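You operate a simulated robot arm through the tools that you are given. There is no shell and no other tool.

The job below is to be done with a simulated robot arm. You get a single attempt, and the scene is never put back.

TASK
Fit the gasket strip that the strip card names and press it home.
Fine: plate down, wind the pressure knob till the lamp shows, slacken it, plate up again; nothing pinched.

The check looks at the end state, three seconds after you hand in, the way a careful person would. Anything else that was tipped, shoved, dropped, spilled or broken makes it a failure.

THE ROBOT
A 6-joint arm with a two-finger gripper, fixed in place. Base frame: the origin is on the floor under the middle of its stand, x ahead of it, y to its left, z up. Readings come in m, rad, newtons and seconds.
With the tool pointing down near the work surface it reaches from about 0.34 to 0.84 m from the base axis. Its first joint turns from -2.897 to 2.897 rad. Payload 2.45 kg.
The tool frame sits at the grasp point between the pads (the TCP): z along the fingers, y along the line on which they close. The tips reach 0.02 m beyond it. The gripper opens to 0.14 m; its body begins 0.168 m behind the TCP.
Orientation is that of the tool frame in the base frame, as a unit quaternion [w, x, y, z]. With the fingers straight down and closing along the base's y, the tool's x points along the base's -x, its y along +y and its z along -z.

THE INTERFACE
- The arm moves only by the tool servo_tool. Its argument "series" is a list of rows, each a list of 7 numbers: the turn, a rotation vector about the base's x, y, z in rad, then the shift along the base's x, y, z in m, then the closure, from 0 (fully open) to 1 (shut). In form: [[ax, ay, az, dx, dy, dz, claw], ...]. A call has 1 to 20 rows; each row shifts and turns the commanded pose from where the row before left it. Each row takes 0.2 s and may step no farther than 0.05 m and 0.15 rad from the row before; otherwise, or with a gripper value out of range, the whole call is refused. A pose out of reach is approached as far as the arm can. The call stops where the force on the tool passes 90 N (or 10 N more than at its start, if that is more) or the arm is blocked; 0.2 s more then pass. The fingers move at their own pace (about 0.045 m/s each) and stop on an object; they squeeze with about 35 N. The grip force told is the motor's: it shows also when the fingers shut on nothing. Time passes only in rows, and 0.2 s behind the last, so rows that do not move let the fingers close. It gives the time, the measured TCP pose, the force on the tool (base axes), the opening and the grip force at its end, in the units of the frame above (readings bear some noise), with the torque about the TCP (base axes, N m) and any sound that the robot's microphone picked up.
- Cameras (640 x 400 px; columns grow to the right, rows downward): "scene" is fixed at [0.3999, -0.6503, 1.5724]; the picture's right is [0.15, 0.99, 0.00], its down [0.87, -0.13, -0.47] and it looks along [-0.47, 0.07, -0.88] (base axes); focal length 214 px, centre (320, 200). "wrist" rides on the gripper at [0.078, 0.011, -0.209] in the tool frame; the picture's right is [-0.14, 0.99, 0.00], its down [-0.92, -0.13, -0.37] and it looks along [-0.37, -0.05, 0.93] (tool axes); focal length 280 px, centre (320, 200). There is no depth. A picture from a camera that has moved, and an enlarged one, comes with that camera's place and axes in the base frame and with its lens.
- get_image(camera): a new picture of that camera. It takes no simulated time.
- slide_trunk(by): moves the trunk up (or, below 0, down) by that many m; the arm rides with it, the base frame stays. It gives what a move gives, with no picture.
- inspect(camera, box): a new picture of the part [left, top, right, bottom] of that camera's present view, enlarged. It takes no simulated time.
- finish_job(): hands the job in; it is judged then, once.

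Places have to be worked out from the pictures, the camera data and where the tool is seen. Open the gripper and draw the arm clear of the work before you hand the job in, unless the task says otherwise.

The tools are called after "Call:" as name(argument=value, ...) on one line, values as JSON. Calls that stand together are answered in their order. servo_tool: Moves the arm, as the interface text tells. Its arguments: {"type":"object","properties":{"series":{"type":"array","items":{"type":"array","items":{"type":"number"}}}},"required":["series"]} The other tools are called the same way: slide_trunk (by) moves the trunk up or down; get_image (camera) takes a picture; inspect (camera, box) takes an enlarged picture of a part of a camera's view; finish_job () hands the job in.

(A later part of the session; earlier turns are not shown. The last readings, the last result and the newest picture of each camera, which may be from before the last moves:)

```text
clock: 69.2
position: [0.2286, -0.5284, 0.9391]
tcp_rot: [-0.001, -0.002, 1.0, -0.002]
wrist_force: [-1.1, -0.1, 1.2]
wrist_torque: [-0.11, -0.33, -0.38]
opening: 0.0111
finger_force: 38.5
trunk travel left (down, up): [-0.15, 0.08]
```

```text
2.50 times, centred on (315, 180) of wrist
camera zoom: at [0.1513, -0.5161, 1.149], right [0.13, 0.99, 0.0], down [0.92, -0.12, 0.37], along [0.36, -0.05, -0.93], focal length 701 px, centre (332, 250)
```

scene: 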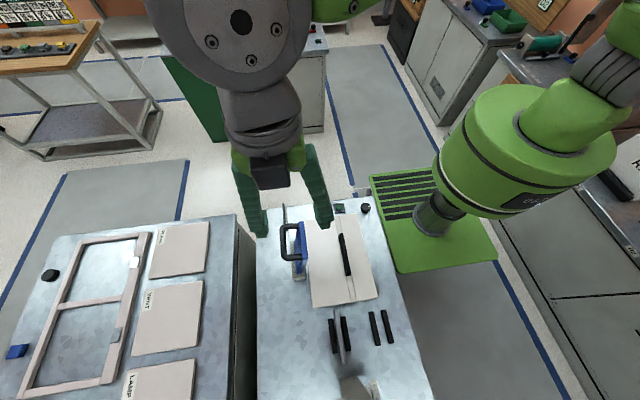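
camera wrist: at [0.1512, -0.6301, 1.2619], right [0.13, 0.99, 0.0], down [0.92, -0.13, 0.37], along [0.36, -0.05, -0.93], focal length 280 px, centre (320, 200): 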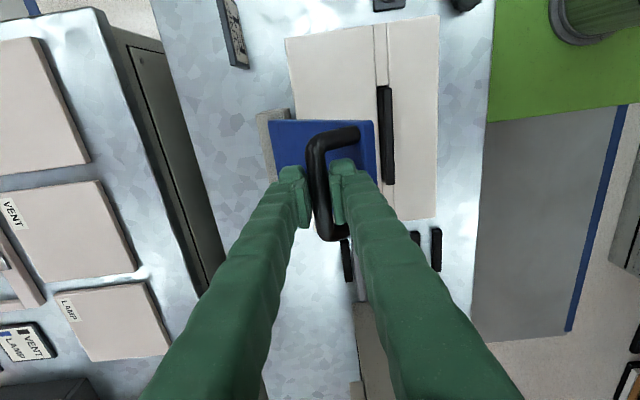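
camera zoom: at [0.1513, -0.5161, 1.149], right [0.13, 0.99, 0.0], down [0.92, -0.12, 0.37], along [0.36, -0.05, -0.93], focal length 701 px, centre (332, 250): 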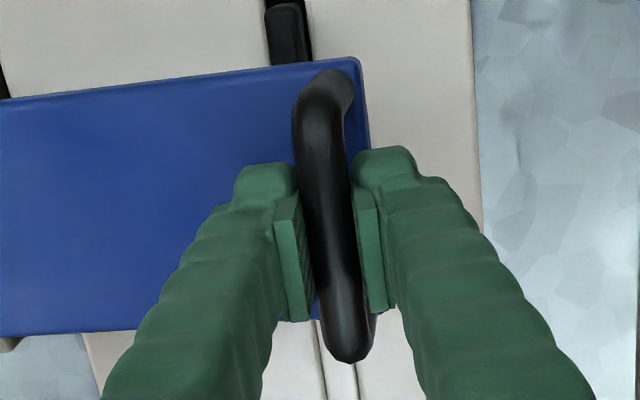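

Forces near zero. I continue down in single steps watching for contact with the strip.

Call:
servo_tool(series=[[0, 0, 0, 0, 0.0033, -0.0082, 1], [0, 0, 0, 0, 0, 0, 1]])

Call:
servo_tool(series=[[0, 0, 0, 0, 0.0025, -0.007, 1], [0, 0, 0, 0, 0, 0, 1]])

Call:
inspect(camera="scene", box=[270, 190, 400, 290])

```text
clock: 69.8
position: [0.2297, -0.5244, 0.9313]
tcp_rot: [0.0, -0.001, 1.0, -0.001]
wrist_force: [4.0, -5.9, -1.3]
wrist_torque: [-0.12, -0.33, -0.37]
opening: 0.0111
finger_force: 38.4
trunk travel left (down, up): [-0.15, 0.08]
```

```text
clock: 70.4
position: [0.2298, -0.5223, 0.9231]
tcp_rot: [-0.001, -0.002, 1.0, -0.001]
wrist_force: [0.4, -8.5, -4.6]
wrist_torque: [-0.08, -0.12, -0.39]
opening: 0.0112
finger_force: 38.1
trunk travel left (down, up): [-0.15, 0.08]
```

```text
4.00 times, centred on (335, 240) of scene
camera zoom: at [0.3999, -0.6503, 1.5724], right [0.15, 0.99, 0.0], down [0.87, -0.13, -0.47], along [-0.47, 0.07, -0.88], focal length 858 px, centre (260, 40)
```

zoom: 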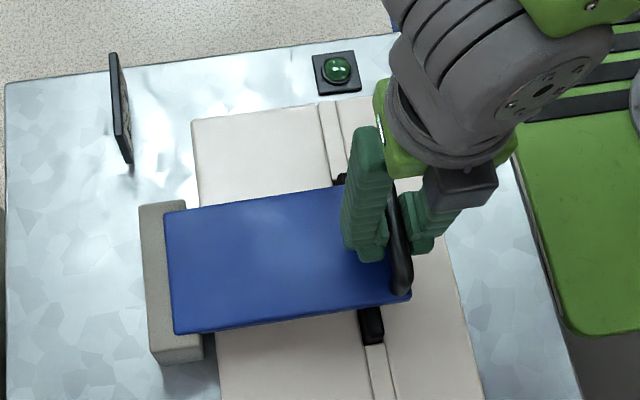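

Still free. Continuing in small steps.

Call:
servo_tool(series=[[0, 0, 0, 0, 0.0015, -0.006, 1], [0, 0, 0, 0, 0, 0, 1]])

Call:
servo_tool(series=[[0, 0, 0, 0, 0.001, -0.005, 1], [0, 0, 0, 0, 0, 0, 1]])

Call:
servo_tool(series=[[0, 0, 0, 0, 0.0008, -0.004, 1], [0, 0, 0, 0, 0, 0, 1]])

Call:
inspect(camera="scene", box=[270, 190, 400, 290])

```text
clock: 71.0
position: [0.2295, -0.5199, 0.9187]
tcp_rot: [-0.002, -0.001, 1.0, 0.0]
wrist_force: [-2.0, -10.5, -2.7]
wrist_torque: [-0.07, -0.04, -0.37]
opening: 0.011
finger_force: 38.3
trunk travel left (down, up): [-0.15, 0.08]
```

```text
clock: 71.6
position: [0.2296, -0.5184, 0.9163]
tcp_rot: [0.0, -0.002, 1.0, -0.002]
wrist_force: [-4.4, -9.4, 29.4]
wrist_torque: [0.03, 0.32, -0.41]
opening: 0.011
finger_force: 38.1
trunk travel left (down, up): [-0.15, 0.08]
```

```text
clock: 72.2
position: [0.2294, -0.5197, 0.9109]
tcp_rot: [0.0, -0.002, 1.0, -0.003]
wrist_force: [-3.3, -16.8, 34.5]
wrist_torque: [0.07, -0.13, -0.39]
opening: 0.0107
finger_force: 37.4
trunk travel left (down, up): [-0.15, 0.08]
```

```text
4.00 times, centred on (335, 240) of scene
camera zoom: at [0.3999, -0.6503, 1.5724], right [0.15, 0.99, 0.0], down [0.87, -0.13, -0.47], along [-0.47, 0.07, -0.88], focal length 858 px, centre (260, 40)
```

zoom: 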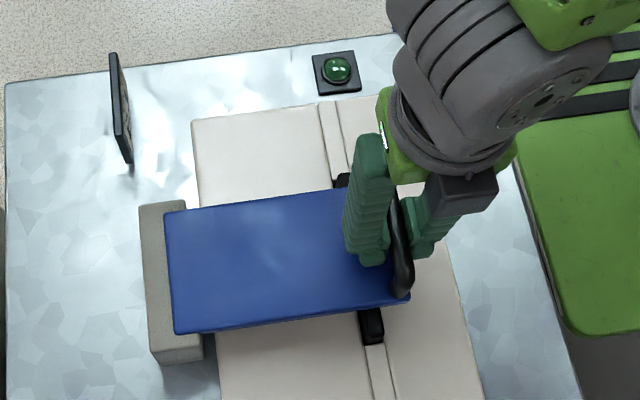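

Contact: ~30 N upward from z≈0.916, so the plate is on the strip. I release the handle, rise, and examine how the plate sits.

Call:
servo_tool(series=[[0, 0, 0, 0, 0, 0.001, 0.9], [0, 0, 0, 0, 0, 0, 0.8], [0, 0, 0, 0, 0, 0, 0.75], [0, 0, 0, 0, 0, 0.01, 0.75], [0, 0, 0, 0, 0, 0.02, 0.75], [0, 0, 0, 0, 0, 0.03, 0.75], [0, 0, 0, 0, 0, 0, 0.75]])

Call:
get_image(camera="wrist")

Call:
inspect(camera="scene", box=[270, 190, 400, 290])

```text
clock: 73.8
position: [0.2303, -0.5179, 0.9708]
tcp_rot: [-0.002, -0.002, 1.0, 0.0]
wrist_force: [0.7, 0.1, -0.3]
wrist_torque: [-0.01, 0.01, 0.0]
opening: 0.035
finger_force: 0.0
trunk travel left (down, up): [-0.15, 0.08]
```

```text
taken
camera wrist: at [0.1507, -0.5064, 1.1805], right [0.13, 0.99, 0.0], down [0.92, -0.12, 0.37], along [0.36, -0.05, -0.93], focal length 280 px, centre (320, 200)
```

wrist: 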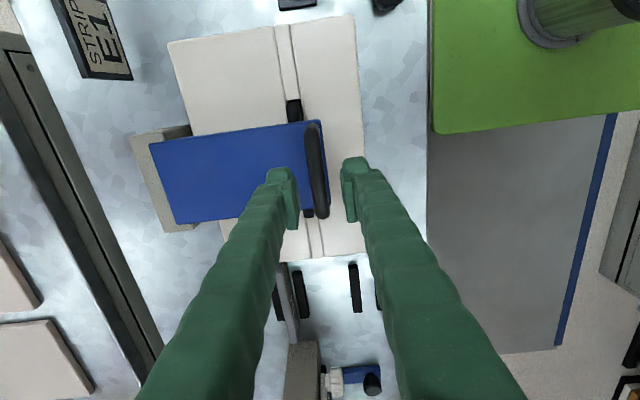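

```text
4.00 times, centred on (335, 240) of scene
camera zoom: at [0.3999, -0.6503, 1.5724], right [0.15, 0.99, 0.0], down [0.87, -0.13, -0.47], along [-0.47, 0.07, -0.88], focal length 858 px, centre (260, 40)
```

zoom: 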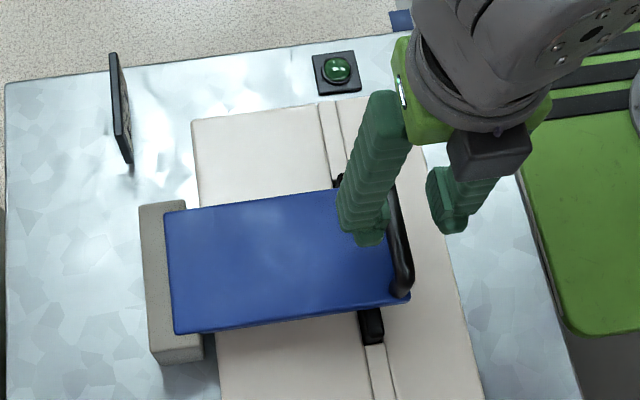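

The plate rests on the strip and stays put. Next is the pressure knob (≈0.060, -0.422, top z≈0.83) beside the lamp; I rise and move above it for a close look.

Call:
servo_tool(series=[[0, 0, 0, 0, 0, 0.04, 0.5], [0, 0, 0, 0, 0, 0.04, 0.43], [0, 0, 0, -0.01, 0.005, 0.02, 0.43], [0, 0, 0, -0.035, 0.02, 0, 0.43], [0, 0, 0, -0.035, 0.02, 0, 0.43], [0, 0, 0, -0.035, 0.02, 0, 0.43], [0, 0, 0, -0.035, 0.02, 0, 0.43], [0, 0, 0, -0.02, 0.01, 0, 0.43], [0, 0, 0, 0, 0, 0, 0.43]])

Call:
get_image(camera="wrist")

Call:
get_image(camera="scene")

```text
clock: 75.8
position: [0.0596, -0.4234, 1.0706]
tcp_rot: [-0.002, -0.001, 1.0, 0.0]
wrist_force: [0.2, 1.3, 0.4]
wrist_torque: [0.03, 0.01, 0.05]
opening: 0.0796
finger_force: 0.0
trunk travel left (down, up): [-0.15, 0.08]
```

```text
taken
camera wrist: at [-0.018, -0.4122, 1.2805], right [0.13, 0.99, 0.0], down [0.92, -0.12, 0.37], along [0.36, -0.05, -0.93], focal length 280 px, centre (320, 200)
```

wrist: 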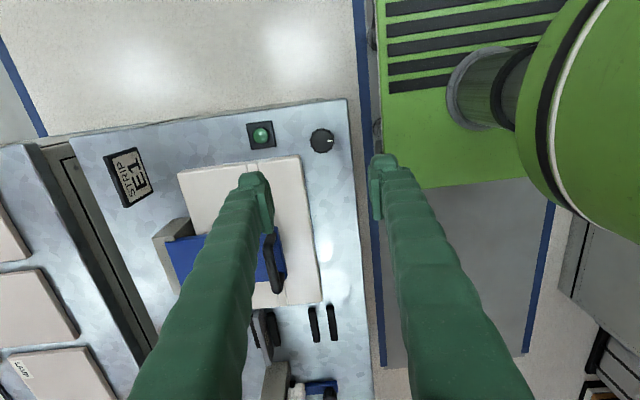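

```text
taken
```

scene: 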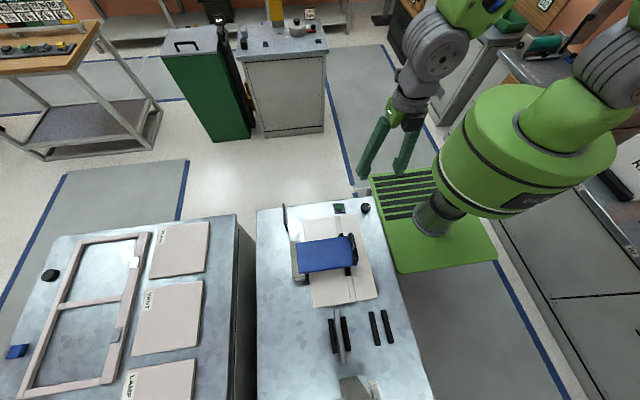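

Good view. I zoom in on the knob and lamp to fix the knob's position and pointer.

Call:
inspect(camera="wrist", box=[235, 105, 355, 175])

Call:
inspect(camera="scene", box=[320, 190, 390, 230])

Call:
inspect(camera="scene", box=[280, 200, 390, 320])

```text
5.33 times, centred on (295, 140) of wrist
camera zoom: at [-0.018, -0.4122, 1.2805], right [0.13, 0.99, 0.0], down [0.92, -0.12, 0.37], along [0.36, -0.05, -0.93], focal length 1495 px, centre (453, 520)
```

zoom: 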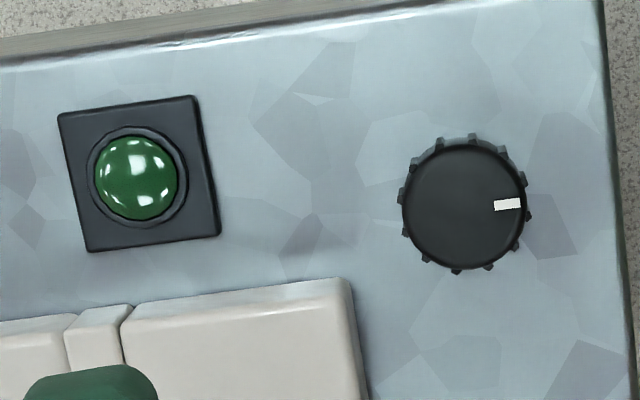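

```text
9.14 times, centred on (355, 210) of scene
camera zoom: at [0.3999, -0.6503, 1.5724], right [0.15, 0.99, 0.0], down [0.87, -0.13, -0.47], along [-0.47, 0.07, -0.88], focal length 1961 px, centre (0, 109)
```

zoom: 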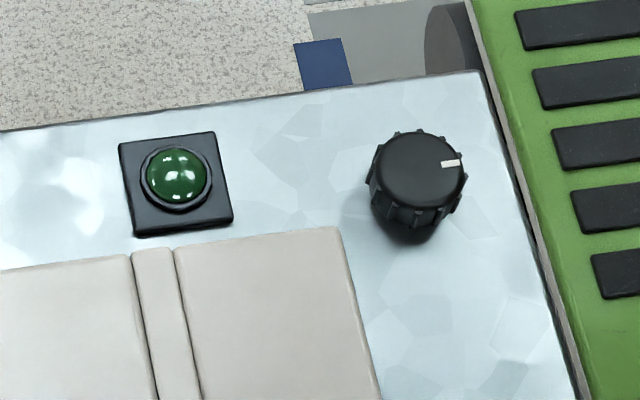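

```text
3.33 times, centred on (335, 260) of scene
camera zoom: at [0.3999, -0.6503, 1.5724], right [0.15, 0.99, 0.0], down [0.87, -0.13, -0.47], along [-0.47, 0.07, -0.88], focal length 715 px, centre (270, 0)
```

zoom: 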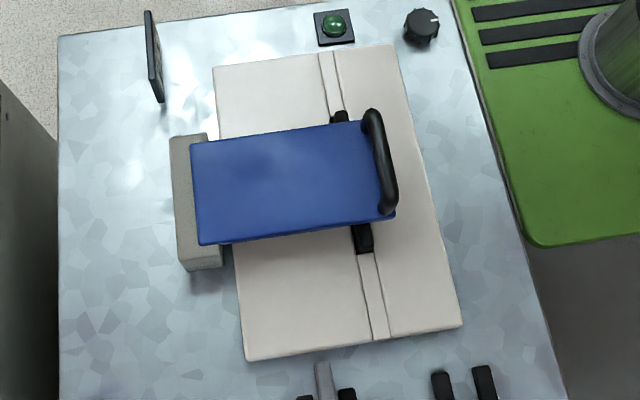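

Knob centre ≈(0.0585, -0.420), top z≈0.829, ø≈39 mm; pointer currently toward +y. The block's corner is close by, so finger angles must stay clear of the -38°…-83° sector: starting with fingers along y and turning clockwise is fine for ~125°. I centre over it and descend to z≈0.90.

Call:
servo_tool(series=[[0, 0, 0, 0, 0.0027, -0.04, 0.543], [0, 0, 0, 0, 0, -0.04, 0.543], [0, 0, 0, 0, 0, -0.04, 0.543], [0, 0, 0, 0, 0, -0.04, 0.543], [0, 0, 0, 0, 0, 0, 0.543]])

Call:
get_image(camera="wrist")

Call:
inspect(camera="wrist", box=[240, 90, 400, 230])

Call:
inspect(camera="scene", box=[310, 150, 410, 240])

```text
clock: 77.0
position: [0.0571, -0.4186, 0.9103]
tcp_rot: [-0.002, -0.002, 1.0, -0.001]
wrist_force: [-0.3, 0.2, 0.3]
wrist_torque: [-0.02, 0.0, 0.02]
opening: 0.064
finger_force: 0.1
trunk travel left (down, up): [-0.15, 0.08]
```

```text
taken
camera wrist: at [-0.0205, -0.4076, 1.1197], right [0.13, 0.99, 0.0], down [0.92, -0.12, 0.37], along [0.36, -0.05, -0.93], focal length 280 px, centre (320, 200)
```

wrist: 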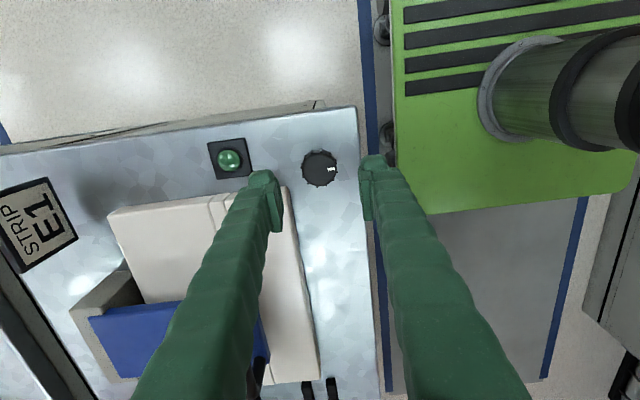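

```text
2.86 times, centred on (320, 160) of wrist
camera zoom: at [-0.0205, -0.4076, 1.1197], right [0.13, 0.99, 0.0], down [0.92, -0.12, 0.37], along [0.36, -0.05, -0.93], focal length 801 px, centre (320, 314)
```

zoom: 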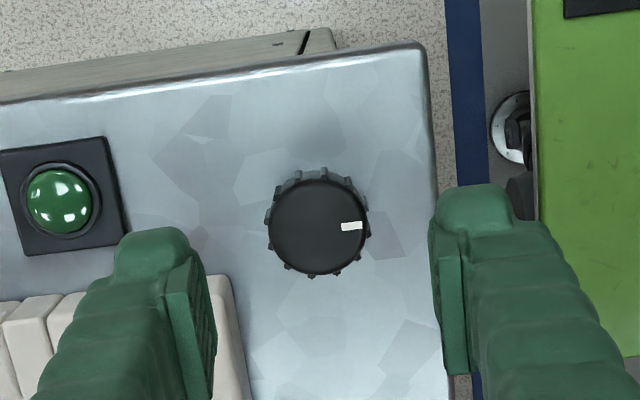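

```text
4.44 times, centred on (360, 195) of scene
camera zoom: at [0.3999, -0.6503, 1.5724], right [0.15, 0.99, 0.0], down [0.87, -0.13, -0.47], along [-0.47, 0.07, -0.88], focal length 953 px, centre (142, 222)
```

zoom: 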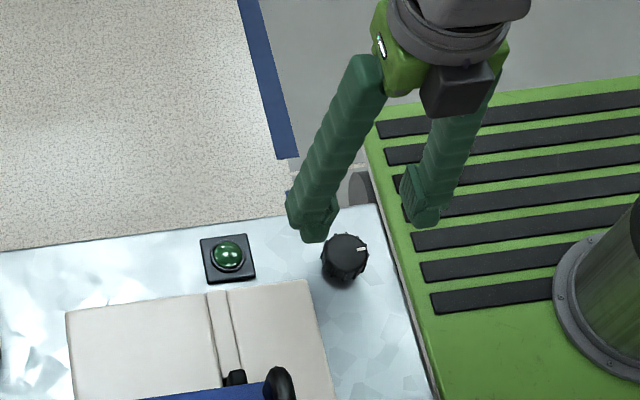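

The block corner would be within ~1 mm of the -y finger at this angle, so I first rotate the gripper 25° clockwise (fingers along 65°/245°), shift +2.5 mm in x, and re-check centring.

Call:
servo_tool(series=[[0, 0, -0.146, 0.0025, -0.0005, 0, 0.543], [0, 0, -0.145, 0, 0, 0, 0.543], [0, 0, -0.145, 0, 0, -0.01, 0.543], [0, 0, 0, 0, 0, 0, 0.543]])

Call:
get_image(camera="wrist")

Call:
inspect(camera="wrist", box=[240, 90, 400, 230])

```text
clock: 78.0
position: [0.0616, -0.4199, 0.9011]
tcp_rot: [-0.001, 0.215, 0.977, 0.001]
wrist_force: [0.3, 0.0, -0.5]
wrist_torque: [0.01, 0.01, -0.02]
opening: 0.064
finger_force: 0.0
trunk travel left (down, up): [-0.15, 0.08]
```

```text
taken
camera wrist: at [-0.0045, -0.3775, 1.11], right [0.54, 0.84, 0.0], down [0.78, -0.5, 0.37], along [0.31, -0.2, -0.93], focal length 280 px, centre (320, 200)
```

wrist: 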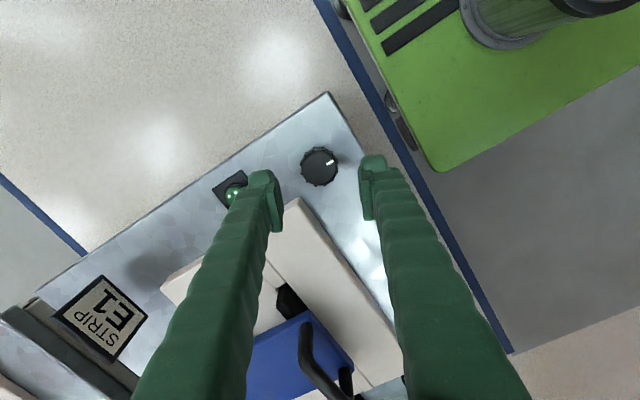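

```text
2.86 times, centred on (320, 160) of wrist
camera zoom: at [-0.0045, -0.3775, 1.11], right [0.54, 0.84, 0.0], down [0.78, -0.5, 0.37], along [0.31, -0.2, -0.93], focal length 801 px, centre (320, 314)
```

zoom: 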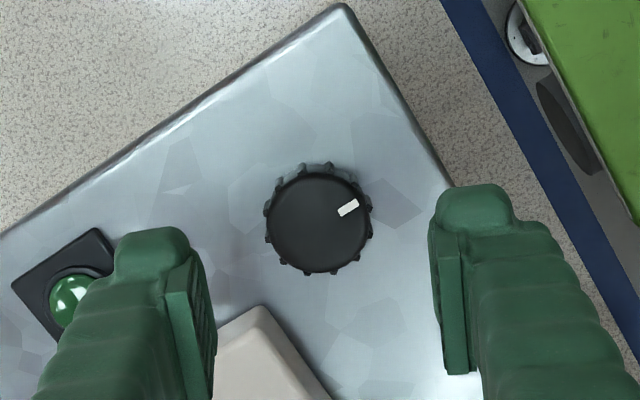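

Knob appears ~2 mm toward -x of the tool axis. I correct and descend halfway to z≈0.865, then check again.

Call:
servo_tool(series=[[0, 0, 0, -0.0018, 0.0005, -0.018, 0.543], [0, 0, 0, 0, 0, -0.018, 0.543], [0, 0, 0, 0, 0, 0, 0.543]])

Call:
inspect(camera="wrist", box=[240, 100, 400, 240])

Call:
inspect(camera="scene", box=[330, 180, 390, 230])

```text
clock: 78.8
position: [0.0611, -0.4193, 0.8634]
tcp_rot: [-0.002, 0.215, 0.977, 0.001]
wrist_force: [0.2, 0.1, 0.1]
wrist_torque: [0.02, 0.02, 0.01]
opening: 0.0642
finger_force: 0.1
trunk travel left (down, up): [-0.15, 0.08]
```

```text
2.86 times, centred on (320, 170) of wrist
camera zoom: at [-0.0056, -0.3767, 1.0734], right [0.54, 0.84, 0.0], down [0.78, -0.5, 0.37], along [0.31, -0.2, -0.93], focal length 801 px, centre (320, 286)
```

zoom: 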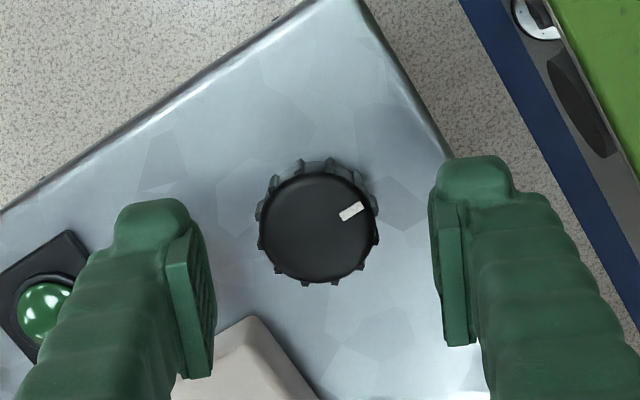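

```text
8.00 times, centred on (360, 205) of scene
camera zoom: at [0.3999, -0.6503, 1.5724], right [0.15, 0.99, 0.0], down [0.87, -0.13, -0.47], along [-0.47, 0.07, -0.88], focal length 1716 px, centre (0, 160)
```

zoom: 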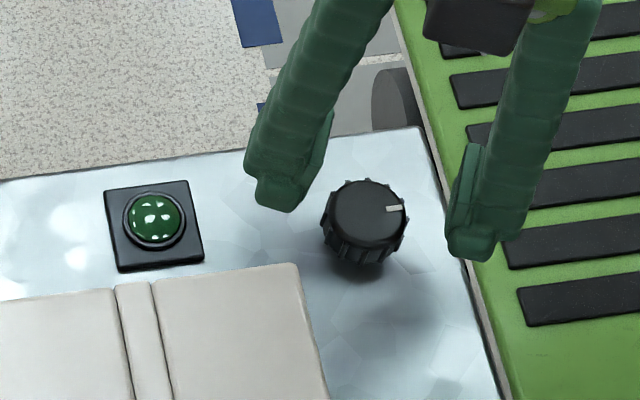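

Residual offset ≤1.5 mm. I apply a half correction and descend to TCP z≈0.826 so the pads surround the knob.

Call:
servo_tool(series=[[0, 0, 0, -0.0008, 0.0003, -0.015, 0.543], [0, 0, 0, 0, 0, -0.012, 0.543], [0, 0, 0, 0, 0, 0, 0.543]])

Call:
servo_tool(series=[[0, 0, 0, 0, 0, -0.005, 0.543], [0, 0, 0, 0, 0, -0.004, 0.543], [0, 0, 0, 0, 0, 0, 0.543]])

Call:
inspect(camera="wrist", box=[240, 100, 400, 240])

Call:
inspect(camera="scene", box=[330, 180, 390, 230])

```text
clock: 79.6
position: [0.059, -0.4204, 0.8384]
tcp_rot: [-0.002, 0.215, 0.977, 0.001]
wrist_force: [-0.7, 0.2, 0.4]
wrist_torque: [-0.02, -0.01, 0.01]
opening: 0.0639
finger_force: 0.2
trunk travel left (down, up): [-0.15, 0.08]
```

```text
clock: 80.4
position: [0.0601, -0.4193, 0.8289]
tcp_rot: [-0.002, 0.215, 0.977, 0.0]
wrist_force: [-0.2, -0.1, 0.1]
wrist_torque: [-0.03, -0.01, 0.05]
opening: 0.064
finger_force: 0.0
trunk travel left (down, up): [-0.15, 0.08]
```

```text
2.86 times, centred on (320, 170) of wrist
camera zoom: at [-0.0074, -0.3769, 1.0383], right [0.54, 0.84, 0.0], down [0.78, -0.5, 0.37], along [0.31, -0.2, -0.93], focal length 801 px, centre (320, 286)
```

zoom: 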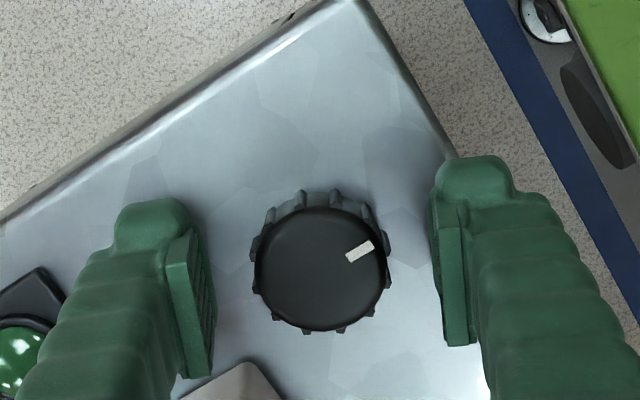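

```text
8.00 times, centred on (360, 205) of scene
camera zoom: at [0.3999, -0.6503, 1.5724], right [0.15, 0.99, 0.0], down [0.87, -0.13, -0.47], along [-0.47, 0.07, -0.88], focal length 1716 px, centre (0, 160)
```

zoom: 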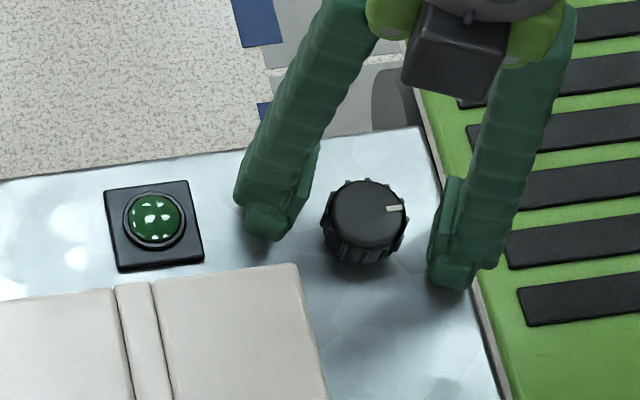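

Centred within ~1 mm. I close on the knob.

Call:
servo_tool(series=[[0, 0, 0, 0, 0, 0, 0.7], [0, 0, 0, 0, 0, 0, 0.8], [0, 0, 0, 0, 0, 0, 1], [0, 0, 0, 0, 0, 0, 1], [0, 0, 0, 0, 0, 0, 1]])

Call:
inspect(camera="wrist", box=[240, 100, 400, 240])

Call:
inspect(camera="scene", box=[330, 180, 390, 230])

```text
clock: 81.6
position: [0.0588, -0.4192, 0.829]
tcp_rot: [-0.001, 0.214, 0.977, 0.0]
wrist_force: [0.6, 0.8, -1.4]
wrist_torque: [0.02, -0.02, 0.01]
opening: 0.0385
finger_force: 44.8
trunk travel left (down, up): [-0.15, 0.08]
```

```text
2.86 times, centred on (320, 170) of wrist
camera zoom: at [-0.0073, -0.3768, 1.0384], right [0.54, 0.84, 0.0], down [0.78, -0.5, 0.37], along [0.31, -0.2, -0.93], focal length 801 px, centre (320, 286)
```

zoom: 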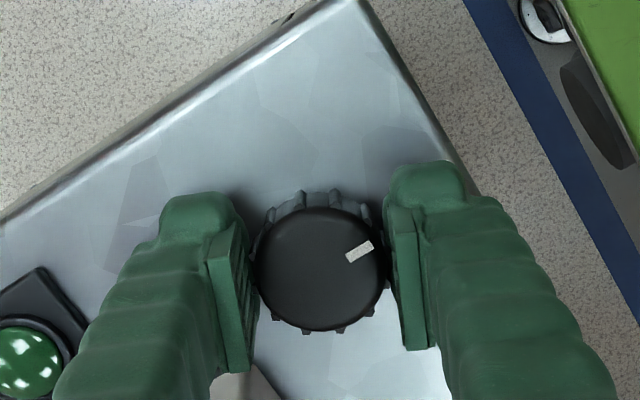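

```text
8.00 times, centred on (360, 205) of scene
camera zoom: at [0.3999, -0.6503, 1.5724], right [0.15, 0.99, 0.0], down [0.87, -0.13, -0.47], along [-0.47, 0.07, -0.88], focal length 1716 px, centre (0, 160)
```

zoom: 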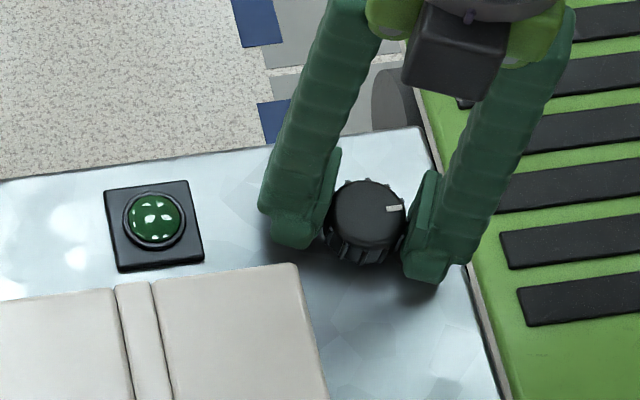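

Firm, force-free grip on the knob. I wind clockwise in small steps, watching torque and lamp.

Call:
servo_tool(series=[[0, 0, -0.1, 0, 0, 0, 1], [0, 0, -0.1, 0, 0, 0, 1], [0, 0, 0, 0, 0, 0, 1]])

Call:
inspect(camera="scene", box=[280, 180, 400, 290])

Call:
inspect(camera="scene", box=[330, 180, 390, 230])

```text
clock: 82.4
position: [0.0589, -0.4188, 0.8294]
tcp_rot: [-0.002, 0.312, 0.95, 0.0]
wrist_force: [-1.9, 2.1, -1.7]
wrist_torque: [0.07, 0.03, -0.01]
opening: 0.0385
finger_force: 45.2
trunk travel left (down, up): [-0.15, 0.08]
```

```text
3.64 times, centred on (340, 235) of scene
camera zoom: at [0.3999, -0.6503, 1.5724], right [0.15, 0.99, 0.0], down [0.87, -0.13, -0.47], along [-0.47, 0.07, -0.88], focal length 780 px, centre (247, 73)
```

zoom: 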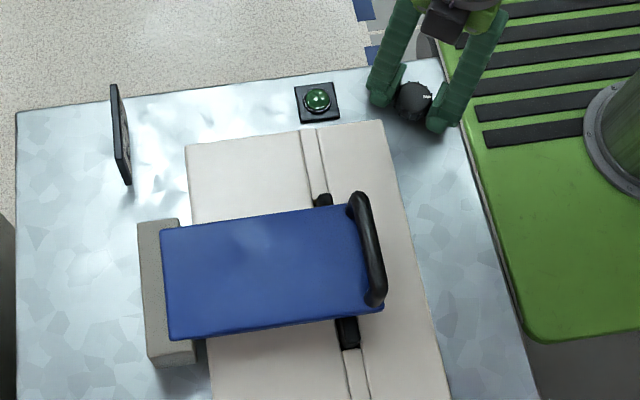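

```text
8.00 times, centred on (360, 205) of scene
camera zoom: at [0.3999, -0.6503, 1.5724], right [0.15, 0.99, 0.0], down [0.87, -0.13, -0.47], along [-0.47, 0.07, -0.88], focal length 1716 px, centre (0, 160)
```

zoom: 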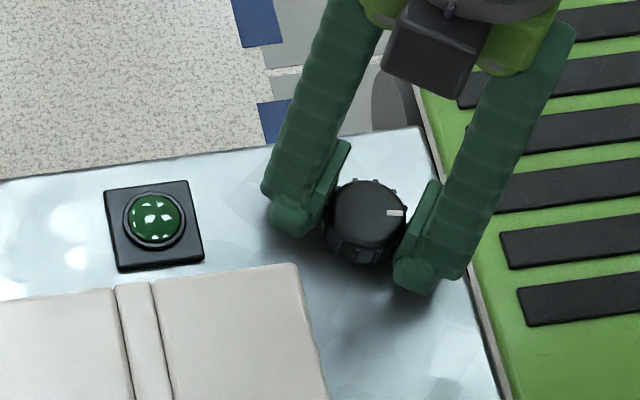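

Knob turns freely with the gripper. I keep winding clockwise.

Call:
servo_tool(series=[[0, 0, -0.1, 0, 0, 0, 1], [0, 0, -0.1, 0, 0, 0, 1], [0, 0, -0.1, 0, 0, 0, 1], [0, 0, -0.1, 0, 0, 0, 1], [0, 0, 0, 0, 0, 0, 1]])

Call:
inspect(camera="scene", box=[330, 180, 390, 230])

```text
clock: 83.6
position: [0.0595, -0.418, 0.8298]
tcp_rot: [-0.002, 0.494, 0.87, 0.001]
wrist_force: [1.0, 4.4, -3.0]
wrist_torque: [0.2, 0.05, 0.02]
opening: 0.0384
finger_force: 44.8
trunk travel left (down, up): [-0.15, 0.08]
```

```text
8.00 times, centred on (360, 205) of scene
camera zoom: at [0.3999, -0.6503, 1.5724], right [0.15, 0.99, 0.0], down [0.87, -0.13, -0.47], along [-0.47, 0.07, -0.88], focal length 1716 px, centre (0, 160)
```

zoom: 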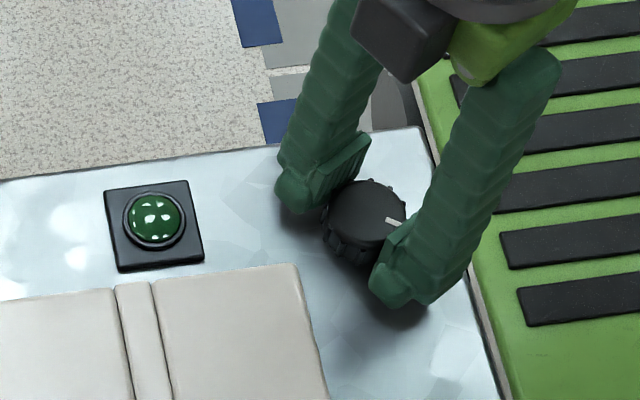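

Lamp still dark; I continue winding.

Call:
servo_tool(series=[[0, 0, -0.1, 0, 0, 0, 1], [0, 0, -0.1, 0, 0, 0, 1], [0, 0, -0.1, 0, 0, 0, 1], [0, 0, -0.1, 0, 0, 0, 1], [0, 0, -0.1, 0, 0, 0, 1], [0, 0, 0, 0, 0, 0, 1]])

Call:
inspect(camera="scene", box=[330, 180, 390, 230])

```text
clock: 85.0
position: [0.0587, -0.4186, 0.8293]
tcp_rot: [-0.003, 0.695, 0.719, 0.001]
wrist_force: [13.6, 9.2, -9.8]
wrist_torque: [0.14, -0.12, 0.01]
opening: 0.0385
finger_force: 45.0
trunk travel left (down, up): [-0.15, 0.08]
```

```text
8.00 times, centred on (360, 205) of scene
camera zoom: at [0.3999, -0.6503, 1.5724], right [0.15, 0.99, 0.0], down [0.87, -0.13, -0.47], along [-0.47, 0.07, -0.88], focal length 1716 px, centre (0, 160)
```

zoom: 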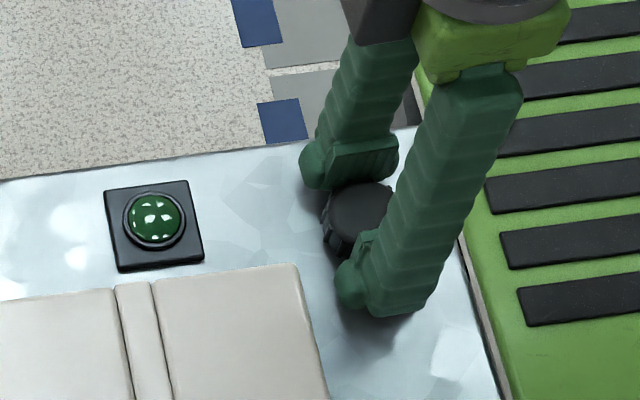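

Lateral force ~16 N is building from a small eccentricity; I shift 1.5 mm with it and wind on another 25°.

Call:
servo_tool(series=[[0, 0, -0.1, 0.0012, 0.0008, -0.0007, 1], [0, 0, -0.1, 0.0003, 0.0002, 0, 1], [0, 0, -0.1, 0, 0, 0, 1], [0, 0, -0.1, 0, 0, 0, 1], [0, 0, 0, 0, 0, 0, 1]])

Call:
inspect(camera="scene", box=[330, 180, 390, 230])

Call:
inspect(camera="wrist", box=[200, 60, 440, 280])

```text
clock: 86.2
position: [0.0605, -0.4196, 0.8289]
tcp_rot: [0.001, 0.823, 0.568, 0.0]
wrist_force: [-21.2, 3.7, 8.6]
wrist_torque: [0.0, 0.32, -0.03]
opening: 0.0384
finger_force: 45.2
trunk travel left (down, up): [-0.15, 0.08]
```

```text
8.00 times, centred on (360, 205) of scene
camera zoom: at [0.3999, -0.6503, 1.5724], right [0.15, 0.99, 0.0], down [0.87, -0.13, -0.47], along [-0.47, 0.07, -0.88], focal length 1716 px, centre (0, 160)
```

zoom: 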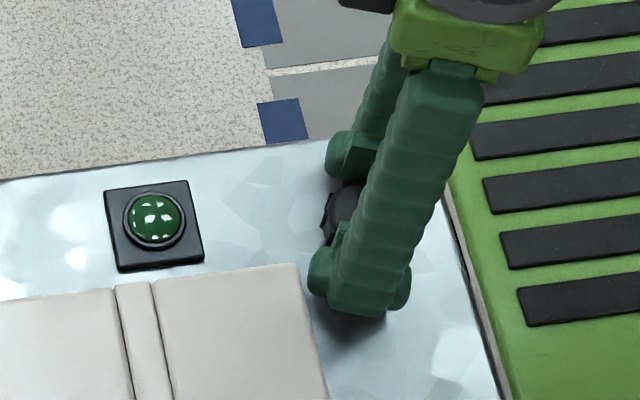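

```text
1.82 times, centred on (320, 170) of wrist
camera zoom: at [0.0974, -0.3497, 1.0383], right [0.88, -0.48, 0.0], down [-0.45, -0.82, 0.37], along [-0.18, -0.32, -0.93], focal length 510 px, centre (320, 254)
```

zoom: 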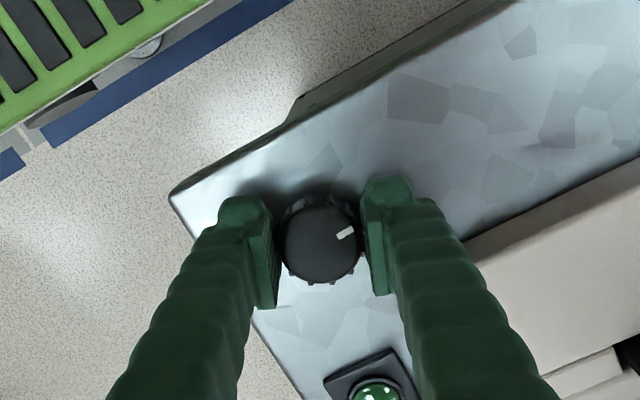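

86° wound, lamp still dark, knob turning with the gripper. I'll release, lift, rotate back counter-clockwise, re-grip and continue.

Call:
servo_tool(series=[[0, 0, 0, -0.002, 0.0003, 0, 1], [0, 0, 0, 0, 0, 0, 0.7], [0, 0, 0, 0, 0, 0, 0.543], [0, 0, 0, 0, 0, 0, 0.543], [0, 0, 0, 0, 0, 0.02, 0.543], [0, 0, 0, 0, 0, 0.025, 0.543], [0, 0, 0.15, 0, 0, 0, 0.543], [0, 0, 0.15, 0, 0, 0, 0.543], [0, 0, 0.15, 0, 0, 0, 0.543], [0, 0, 0.15, 0, 0, 0, 0.543], [0, 0, 0.15, 0, 0, 0, 0.543], [0, 0, 0.15, 0, 0, 0, 0.543], [0, 0, 0.15, 0, 0, 0, 0.543], [0, 0, 0.15, 0, 0, 0, 0.543], [0, 0, 0.15, 0, 0, 0, 0.543], [0, 0, 0.15, 0, 0, 0, 0.543], [0, 0, 0, 0, 0, 0, 0.543]])

Call:
inspect(camera="wrist", box=[240, 90, 400, 230])

Call:
inspect(camera="scene", box=[330, 180, 390, 230])

```text
clock: 89.8
position: [0.0589, -0.4177, 0.8728]
tcp_rot: [-0.002, 0.214, 0.977, 0.0]
wrist_force: [0.5, -0.8, -0.1]
wrist_torque: [-0.01, 0.02, 0.01]
opening: 0.0642
finger_force: 0.1
trunk travel left (down, up): [-0.15, 0.08]
```

```text
2.86 times, centred on (320, 160) of wrist
camera zoom: at [-0.0075, -0.3756, 1.0825], right [0.54, 0.84, 0.0], down [0.78, -0.5, 0.37], along [0.31, -0.2, -0.93], focal length 801 px, centre (320, 314)
```

zoom: 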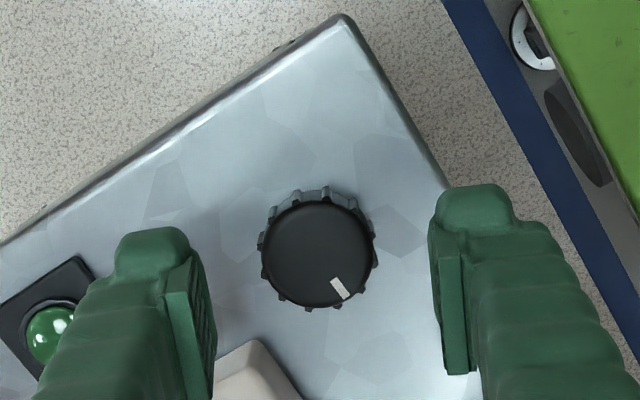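

```text
8.00 times, centred on (360, 205) of scene
camera zoom: at [0.3999, -0.6503, 1.5724], right [0.15, 0.99, 0.0], down [0.87, -0.13, -0.47], along [-0.47, 0.07, -0.88], focal length 1716 px, centre (0, 160)
```

zoom: 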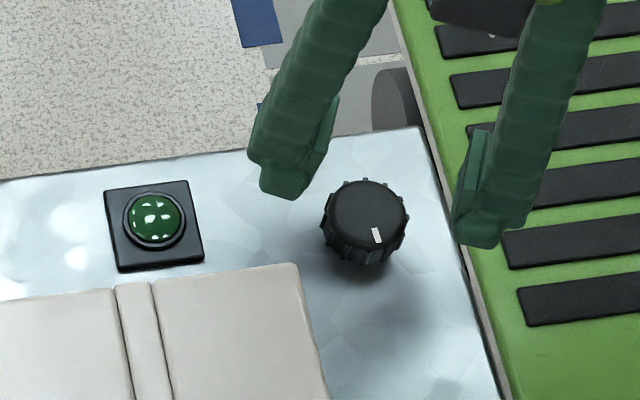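

The knob kept its new position (pointer now toward +x) and is still centred under the tool. I descend, re-grip and wind another stroke.

Call:
servo_tool(series=[[0, 0, 0, 0, 0, -0.02, 0.543], [0, 0, 0, 0, 0, -0.02, 0.543], [0, 0, 0, 0, 0, -0.004, 0.543], [0, 0, 0, 0, 0, 0, 0.7], [0, 0, 0, 0, 0, 0, 0.8], [0, 0, 0, 0, 0, 0, 1], [0, 0, 0, 0, 0, 0, 1], [0, 0, 0, 0, 0, 0, 1]])

Call:
servo_tool(series=[[0, 0, -0.1, 0, 0, 0, 1], [0, 0, -0.1, 0, 0, 0, 1], [0, 0, -0.1, 0, 0, 0, 1], [0, 0, 0, 0, 0, 0, 1]])

Call:
inspect(camera="scene", box=[330, 180, 390, 230])

```text
clock: 91.6
position: [0.0577, -0.4188, 0.8295]
tcp_rot: [-0.001, 0.215, 0.977, -0.001]
wrist_force: [-4.3, -8.4, -1.3]
wrist_torque: [-0.08, 0.02, -0.02]
opening: 0.0388
finger_force: 45.3
trunk travel left (down, up): [-0.15, 0.08]
```

```text
clock: 92.6
position: [0.0587, -0.4187, 0.8293]
tcp_rot: [-0.001, 0.359, 0.933, 0.0]
wrist_force: [-9.9, -7.5, -0.7]
wrist_torque: [-0.1, 0.1, -0.01]
opening: 0.0387
finger_force: 44.8
trunk travel left (down, up): [-0.15, 0.08]
```

```text
8.00 times, centred on (360, 205) of scene
camera zoom: at [0.3999, -0.6503, 1.5724], right [0.15, 0.99, 0.0], down [0.87, -0.13, -0.47], along [-0.47, 0.07, -0.88], focal length 1716 px, centre (0, 160)
```

zoom: 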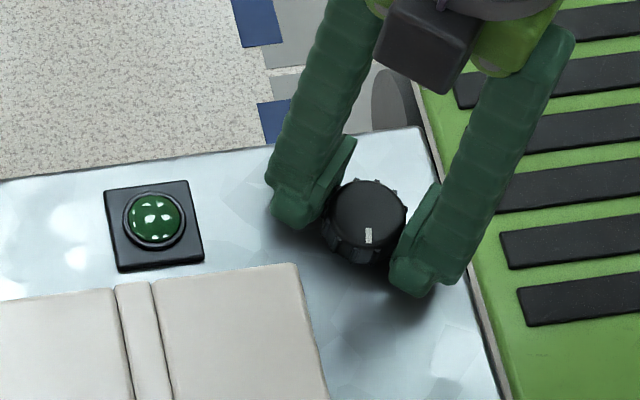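

Still dark at ~103° total. I shift 1 mm with the side force and wind on in 0.2 rad increments, checking the lamp each time.

Call:
servo_tool(series=[[0, 0, -0.1, -0.001, -0.0008, 0, 1], [0, 0, -0.1, 0, 0, 0, 1], [0, 0, 0, 0, 0, 0, 1]])

Call:
inspect(camera="scene", box=[330, 180, 390, 230])

Call:
servo_tool(series=[[0, 0, -0.1, 0, 0, 0, 1], [0, 0, -0.1, 0, 0, 0, 1], [0, 0, 0, 0, 0, 0, 1]])

Call:
inspect(camera="scene", box=[330, 180, 390, 230])

```text
clock: 93.4
position: [0.0573, -0.4187, 0.8293]
tcp_rot: [-0.002, 0.45, 0.893, 0.001]
wrist_force: [7.2, -3.3, -3.3]
wrist_torque: [0.03, -0.09, -0.01]
opening: 0.0385
finger_force: 44.7
trunk travel left (down, up): [-0.15, 0.08]
```

```text
8.00 times, centred on (360, 205) of scene
camera zoom: at [0.3999, -0.6503, 1.5724], right [0.15, 0.99, 0.0], down [0.87, -0.13, -0.47], along [-0.47, 0.07, -0.88], focal length 1716 px, centre (0, 160)
```

zoom: 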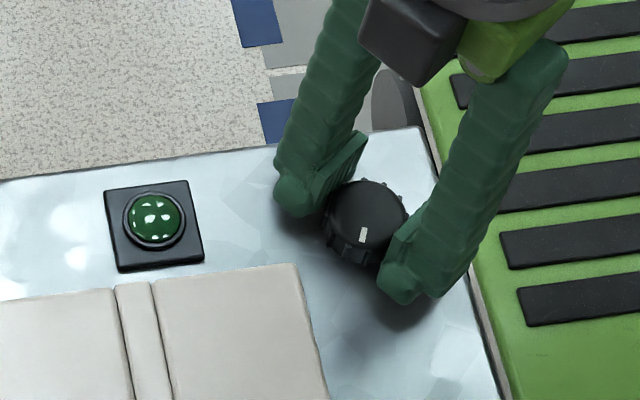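

```text
clock: 94.2
position: [0.0589, -0.4179, 0.8299]
tcp_rot: [-0.002, 0.537, 0.844, 0.0]
wrist_force: [23.9, 2.4, 3.2]
wrist_torque: [0.17, -0.26, 0.03]
opening: 0.0387
finger_force: 44.8
trunk travel left (down, up): [-0.15, 0.08]
```

```text
8.00 times, centred on (360, 205) of scene
camera zoom: at [0.3999, -0.6503, 1.5724], right [0.15, 0.99, 0.0], down [0.87, -0.13, -0.47], along [-0.47, 0.07, -0.88], focal length 1716 px, centre (0, 160)
```

zoom: 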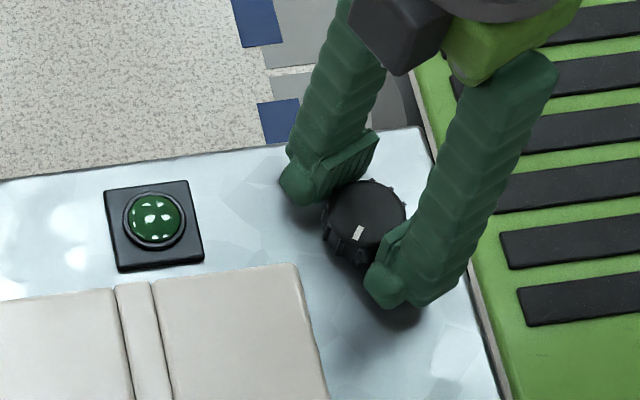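

Side force 24 N in +x; I shift +2 mm in x and continue, lamp still dark at ~126°.

Call:
servo_tool(series=[[0, 0, -0.1, 0.002, 0.0002, 0, 1], [0, 0, -0.1, 0, 0, 0, 1], [0, 0, 0, 0, 0, 0, 1]])

Call:
inspect(camera="scene", box=[330, 180, 390, 230])

Call:
servo_tool(series=[[0, 0, -0.1, 0, 0, 0, 1], [0, 0, -0.1, 0, 0, 0, 1], [0, 0, 0, 0, 0, 0, 1]])

Call:
inspect(camera="scene", box=[330, 180, 390, 230])

```text
clock: 95.0
position: [0.0592, -0.4178, 0.828]
tcp_rot: [-0.001, 0.619, 0.785, 0.001]
wrist_force: [-8.4, 7.4, 5.0]
wrist_torque: [0.13, 0.15, -0.03]
opening: 0.0385
finger_force: 45.0
trunk travel left (down, up): [-0.15, 0.08]
```

```text
8.00 times, centred on (360, 205) of scene
camera zoom: at [0.3999, -0.6503, 1.5724], right [0.15, 0.99, 0.0], down [0.87, -0.13, -0.47], along [-0.47, 0.07, -0.88], focal length 1716 px, centre (0, 160)
```

zoom: 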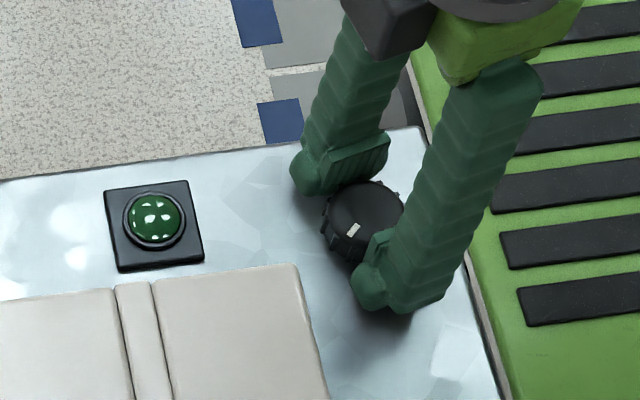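

```text
clock: 95.8
position: [0.0599, -0.4173, 0.8299]
tcp_rot: [-0.001, 0.694, 0.72, 0.001]
wrist_force: [-10.0, 11.8, -6.1]
wrist_torque: [0.07, 0.11, -0.05]
opening: 0.0387
finger_force: 45.1
trunk travel left (down, up): [-0.15, 0.08]
```

```text
8.00 times, centred on (360, 205) of scene
camera zoom: at [0.3999, -0.6503, 1.5724], right [0.15, 0.99, 0.0], down [0.87, -0.13, -0.47], along [-0.47, 0.07, -0.88], focal length 1716 px, centre (0, 160)
```

zoom: 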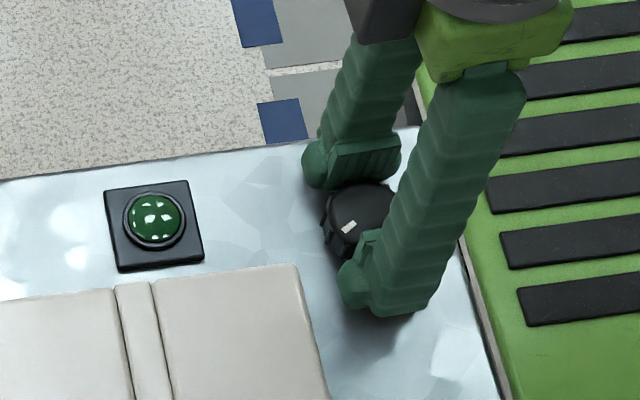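

Still dark at ~149°. Another 0.4 rad in this stroke.

Call:
servo_tool(series=[[0, 0, -0.1, -0.001, 0.001, 0, 1], [0, 0, -0.1, 0, 0, 0, 1], [0, 0, 0, 0, 0, 0, 1]])

Call:
inspect(camera="scene", box=[330, 180, 390, 230])

Call:
servo_tool(series=[[0, 0, -0.1, 0, 0, 0, 1], [0, 0, -0.1, 0, 0, 0, 1], [0, 0, 0, 0, 0, 0, 1]])

Call:
inspect(camera="scene", box=[280, 180, 400, 300])

```text
clock: 96.6
position: [0.0599, -0.4166, 0.8292]
tcp_rot: [-0.001, 0.762, 0.648, 0.001]
wrist_force: [12.7, 10.9, 3.1]
wrist_torque: [0.23, -0.19, -0.01]
opening: 0.0388
finger_force: 45.5
trunk travel left (down, up): [-0.15, 0.08]
```

```text
8.00 times, centred on (360, 205) of scene
camera zoom: at [0.3999, -0.6503, 1.5724], right [0.15, 0.99, 0.0], down [0.87, -0.13, -0.47], along [-0.47, 0.07, -0.88], focal length 1716 px, centre (0, 160)
```

zoom: 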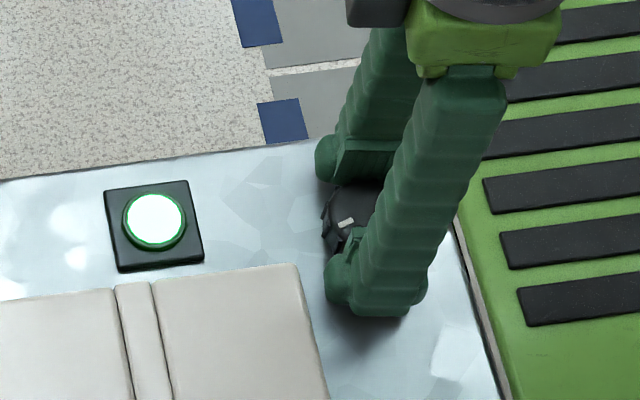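

```text
clock: 97.4
position: [0.0601, -0.4171, 0.8294]
tcp_rot: [-0.001, 0.824, 0.567, 0.001]
wrist_force: [26.1, 7.1, 5.9]
wrist_torque: [0.15, -0.32, 0.06]
opening: 0.0389
finger_force: 45.0
trunk travel left (down, up): [-0.15, 0.08]
```

```text
3.33 times, centred on (340, 240) of scene
camera zoom: at [0.3999, -0.6503, 1.5724], right [0.15, 0.99, 0.0], down [0.87, -0.13, -0.47], along [-0.47, 0.07, -0.88], focal length 715 px, centre (253, 67)
```

zoom: 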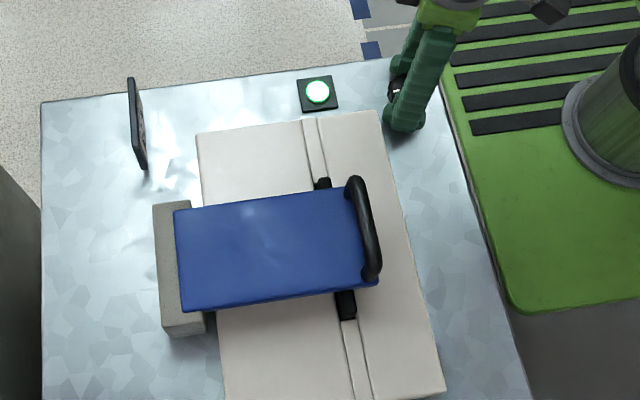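

The lamp lit at ~160° of winding. Now I slacken: rotate the knob counter-clockwise, easing the side force (+2 mm in x) first.

Call:
servo_tool(series=[[0, 0, 0.1, 0.002, 0.0005, 0, 1], [0, 0, 0.1, 0, 0, 0, 1], [0, 0, 0.1, 0, 0, 0, 1], [0, 0, 0.1, 0, 0, 0, 1], [0, 0, 0, 0, 0, 0, 1]])

Call:
inspect(camera="scene", box=[330, 180, 390, 230])

```text
clock: 98.6
position: [0.0592, -0.4175, 0.8296]
tcp_rot: [-0.001, 0.694, 0.72, 0.001]
wrist_force: [-19.6, -0.3, -5.7]
wrist_torque: [-0.12, 0.23, -0.06]
opening: 0.0386
finger_force: 45.2
trunk travel left (down, up): [-0.15, 0.08]
```

```text
8.00 times, centred on (360, 205) of scene
camera zoom: at [0.3999, -0.6503, 1.5724], right [0.15, 0.99, 0.0], down [0.87, -0.13, -0.47], along [-0.47, 0.07, -0.88], focal length 1716 px, centre (0, 160)
```

zoom: 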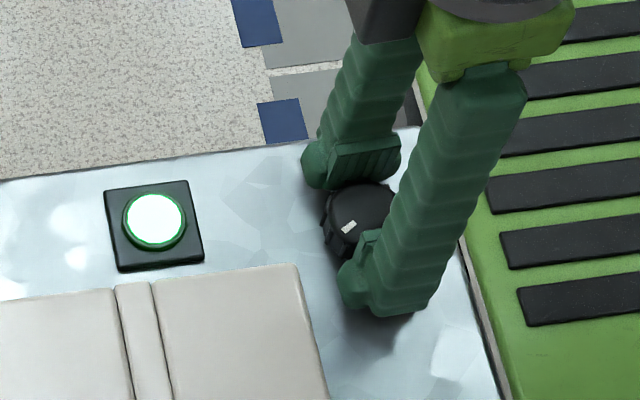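

Lamp stays on (latched); knob is turning back. I continue slackening.

Call:
servo_tool(series=[[0, 0, 0.1, -0.002, 0, 0, 1], [0, 0, 0.1, 0, 0, 0, 1], [0, 0, 0.1, 0, 0, 0, 1], [0, 0, 0.1, 0, 0, 0, 1], [0, 0, 0.1, 0, 0, 0, 1], [0, 0, 0.0, 0, 0, 0, 1]])

Call:
servo_tool(series=[[0, 0, 0.1, 0, 0, 0, 1], [0, 0, 0.1, 0, 0, 0, 1], [0, 0, 0.1, 0, 0, 0, 1], [0, 0, 0.1, 0, 0, 0, 1], [0, 0, 0.1, 0, 0, 0, 1], [0, 0, 0.1, 0, 0, 0, 1], [0, 0, 0, 0, 0, 0, 1]])

Call:
inspect(camera="scene", box=[330, 180, 390, 230])

```text
clock: 100.0
position: [0.0589, -0.4184, 0.8294]
tcp_rot: [-0.002, 0.494, 0.87, 0.0]
wrist_force: [2.9, -3.8, -11.9]
wrist_torque: [-0.04, -0.06, 0.0]
opening: 0.0385
finger_force: 44.7
trunk travel left (down, up): [-0.15, 0.08]
```

```text
clock: 101.6
position: [0.058, -0.4197, 0.8297]
tcp_rot: [-0.001, 0.215, 0.977, -0.001]
wrist_force: [-20.9, -11.6, -7.4]
wrist_torque: [-0.11, 0.28, -0.04]
opening: 0.0388
finger_force: 44.9
trunk travel left (down, up): [-0.15, 0.08]
```

```text
8.00 times, centred on (360, 205) of scene
camera zoom: at [0.3999, -0.6503, 1.5724], right [0.15, 0.99, 0.0], down [0.87, -0.13, -0.47], along [-0.47, 0.07, -0.88], focal length 1716 px, centre (0, 160)
```

zoom: 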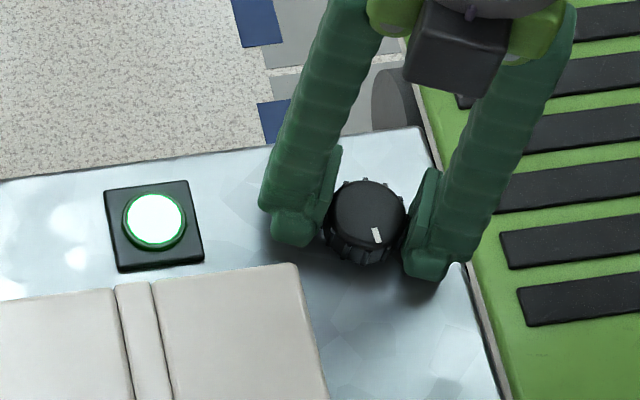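

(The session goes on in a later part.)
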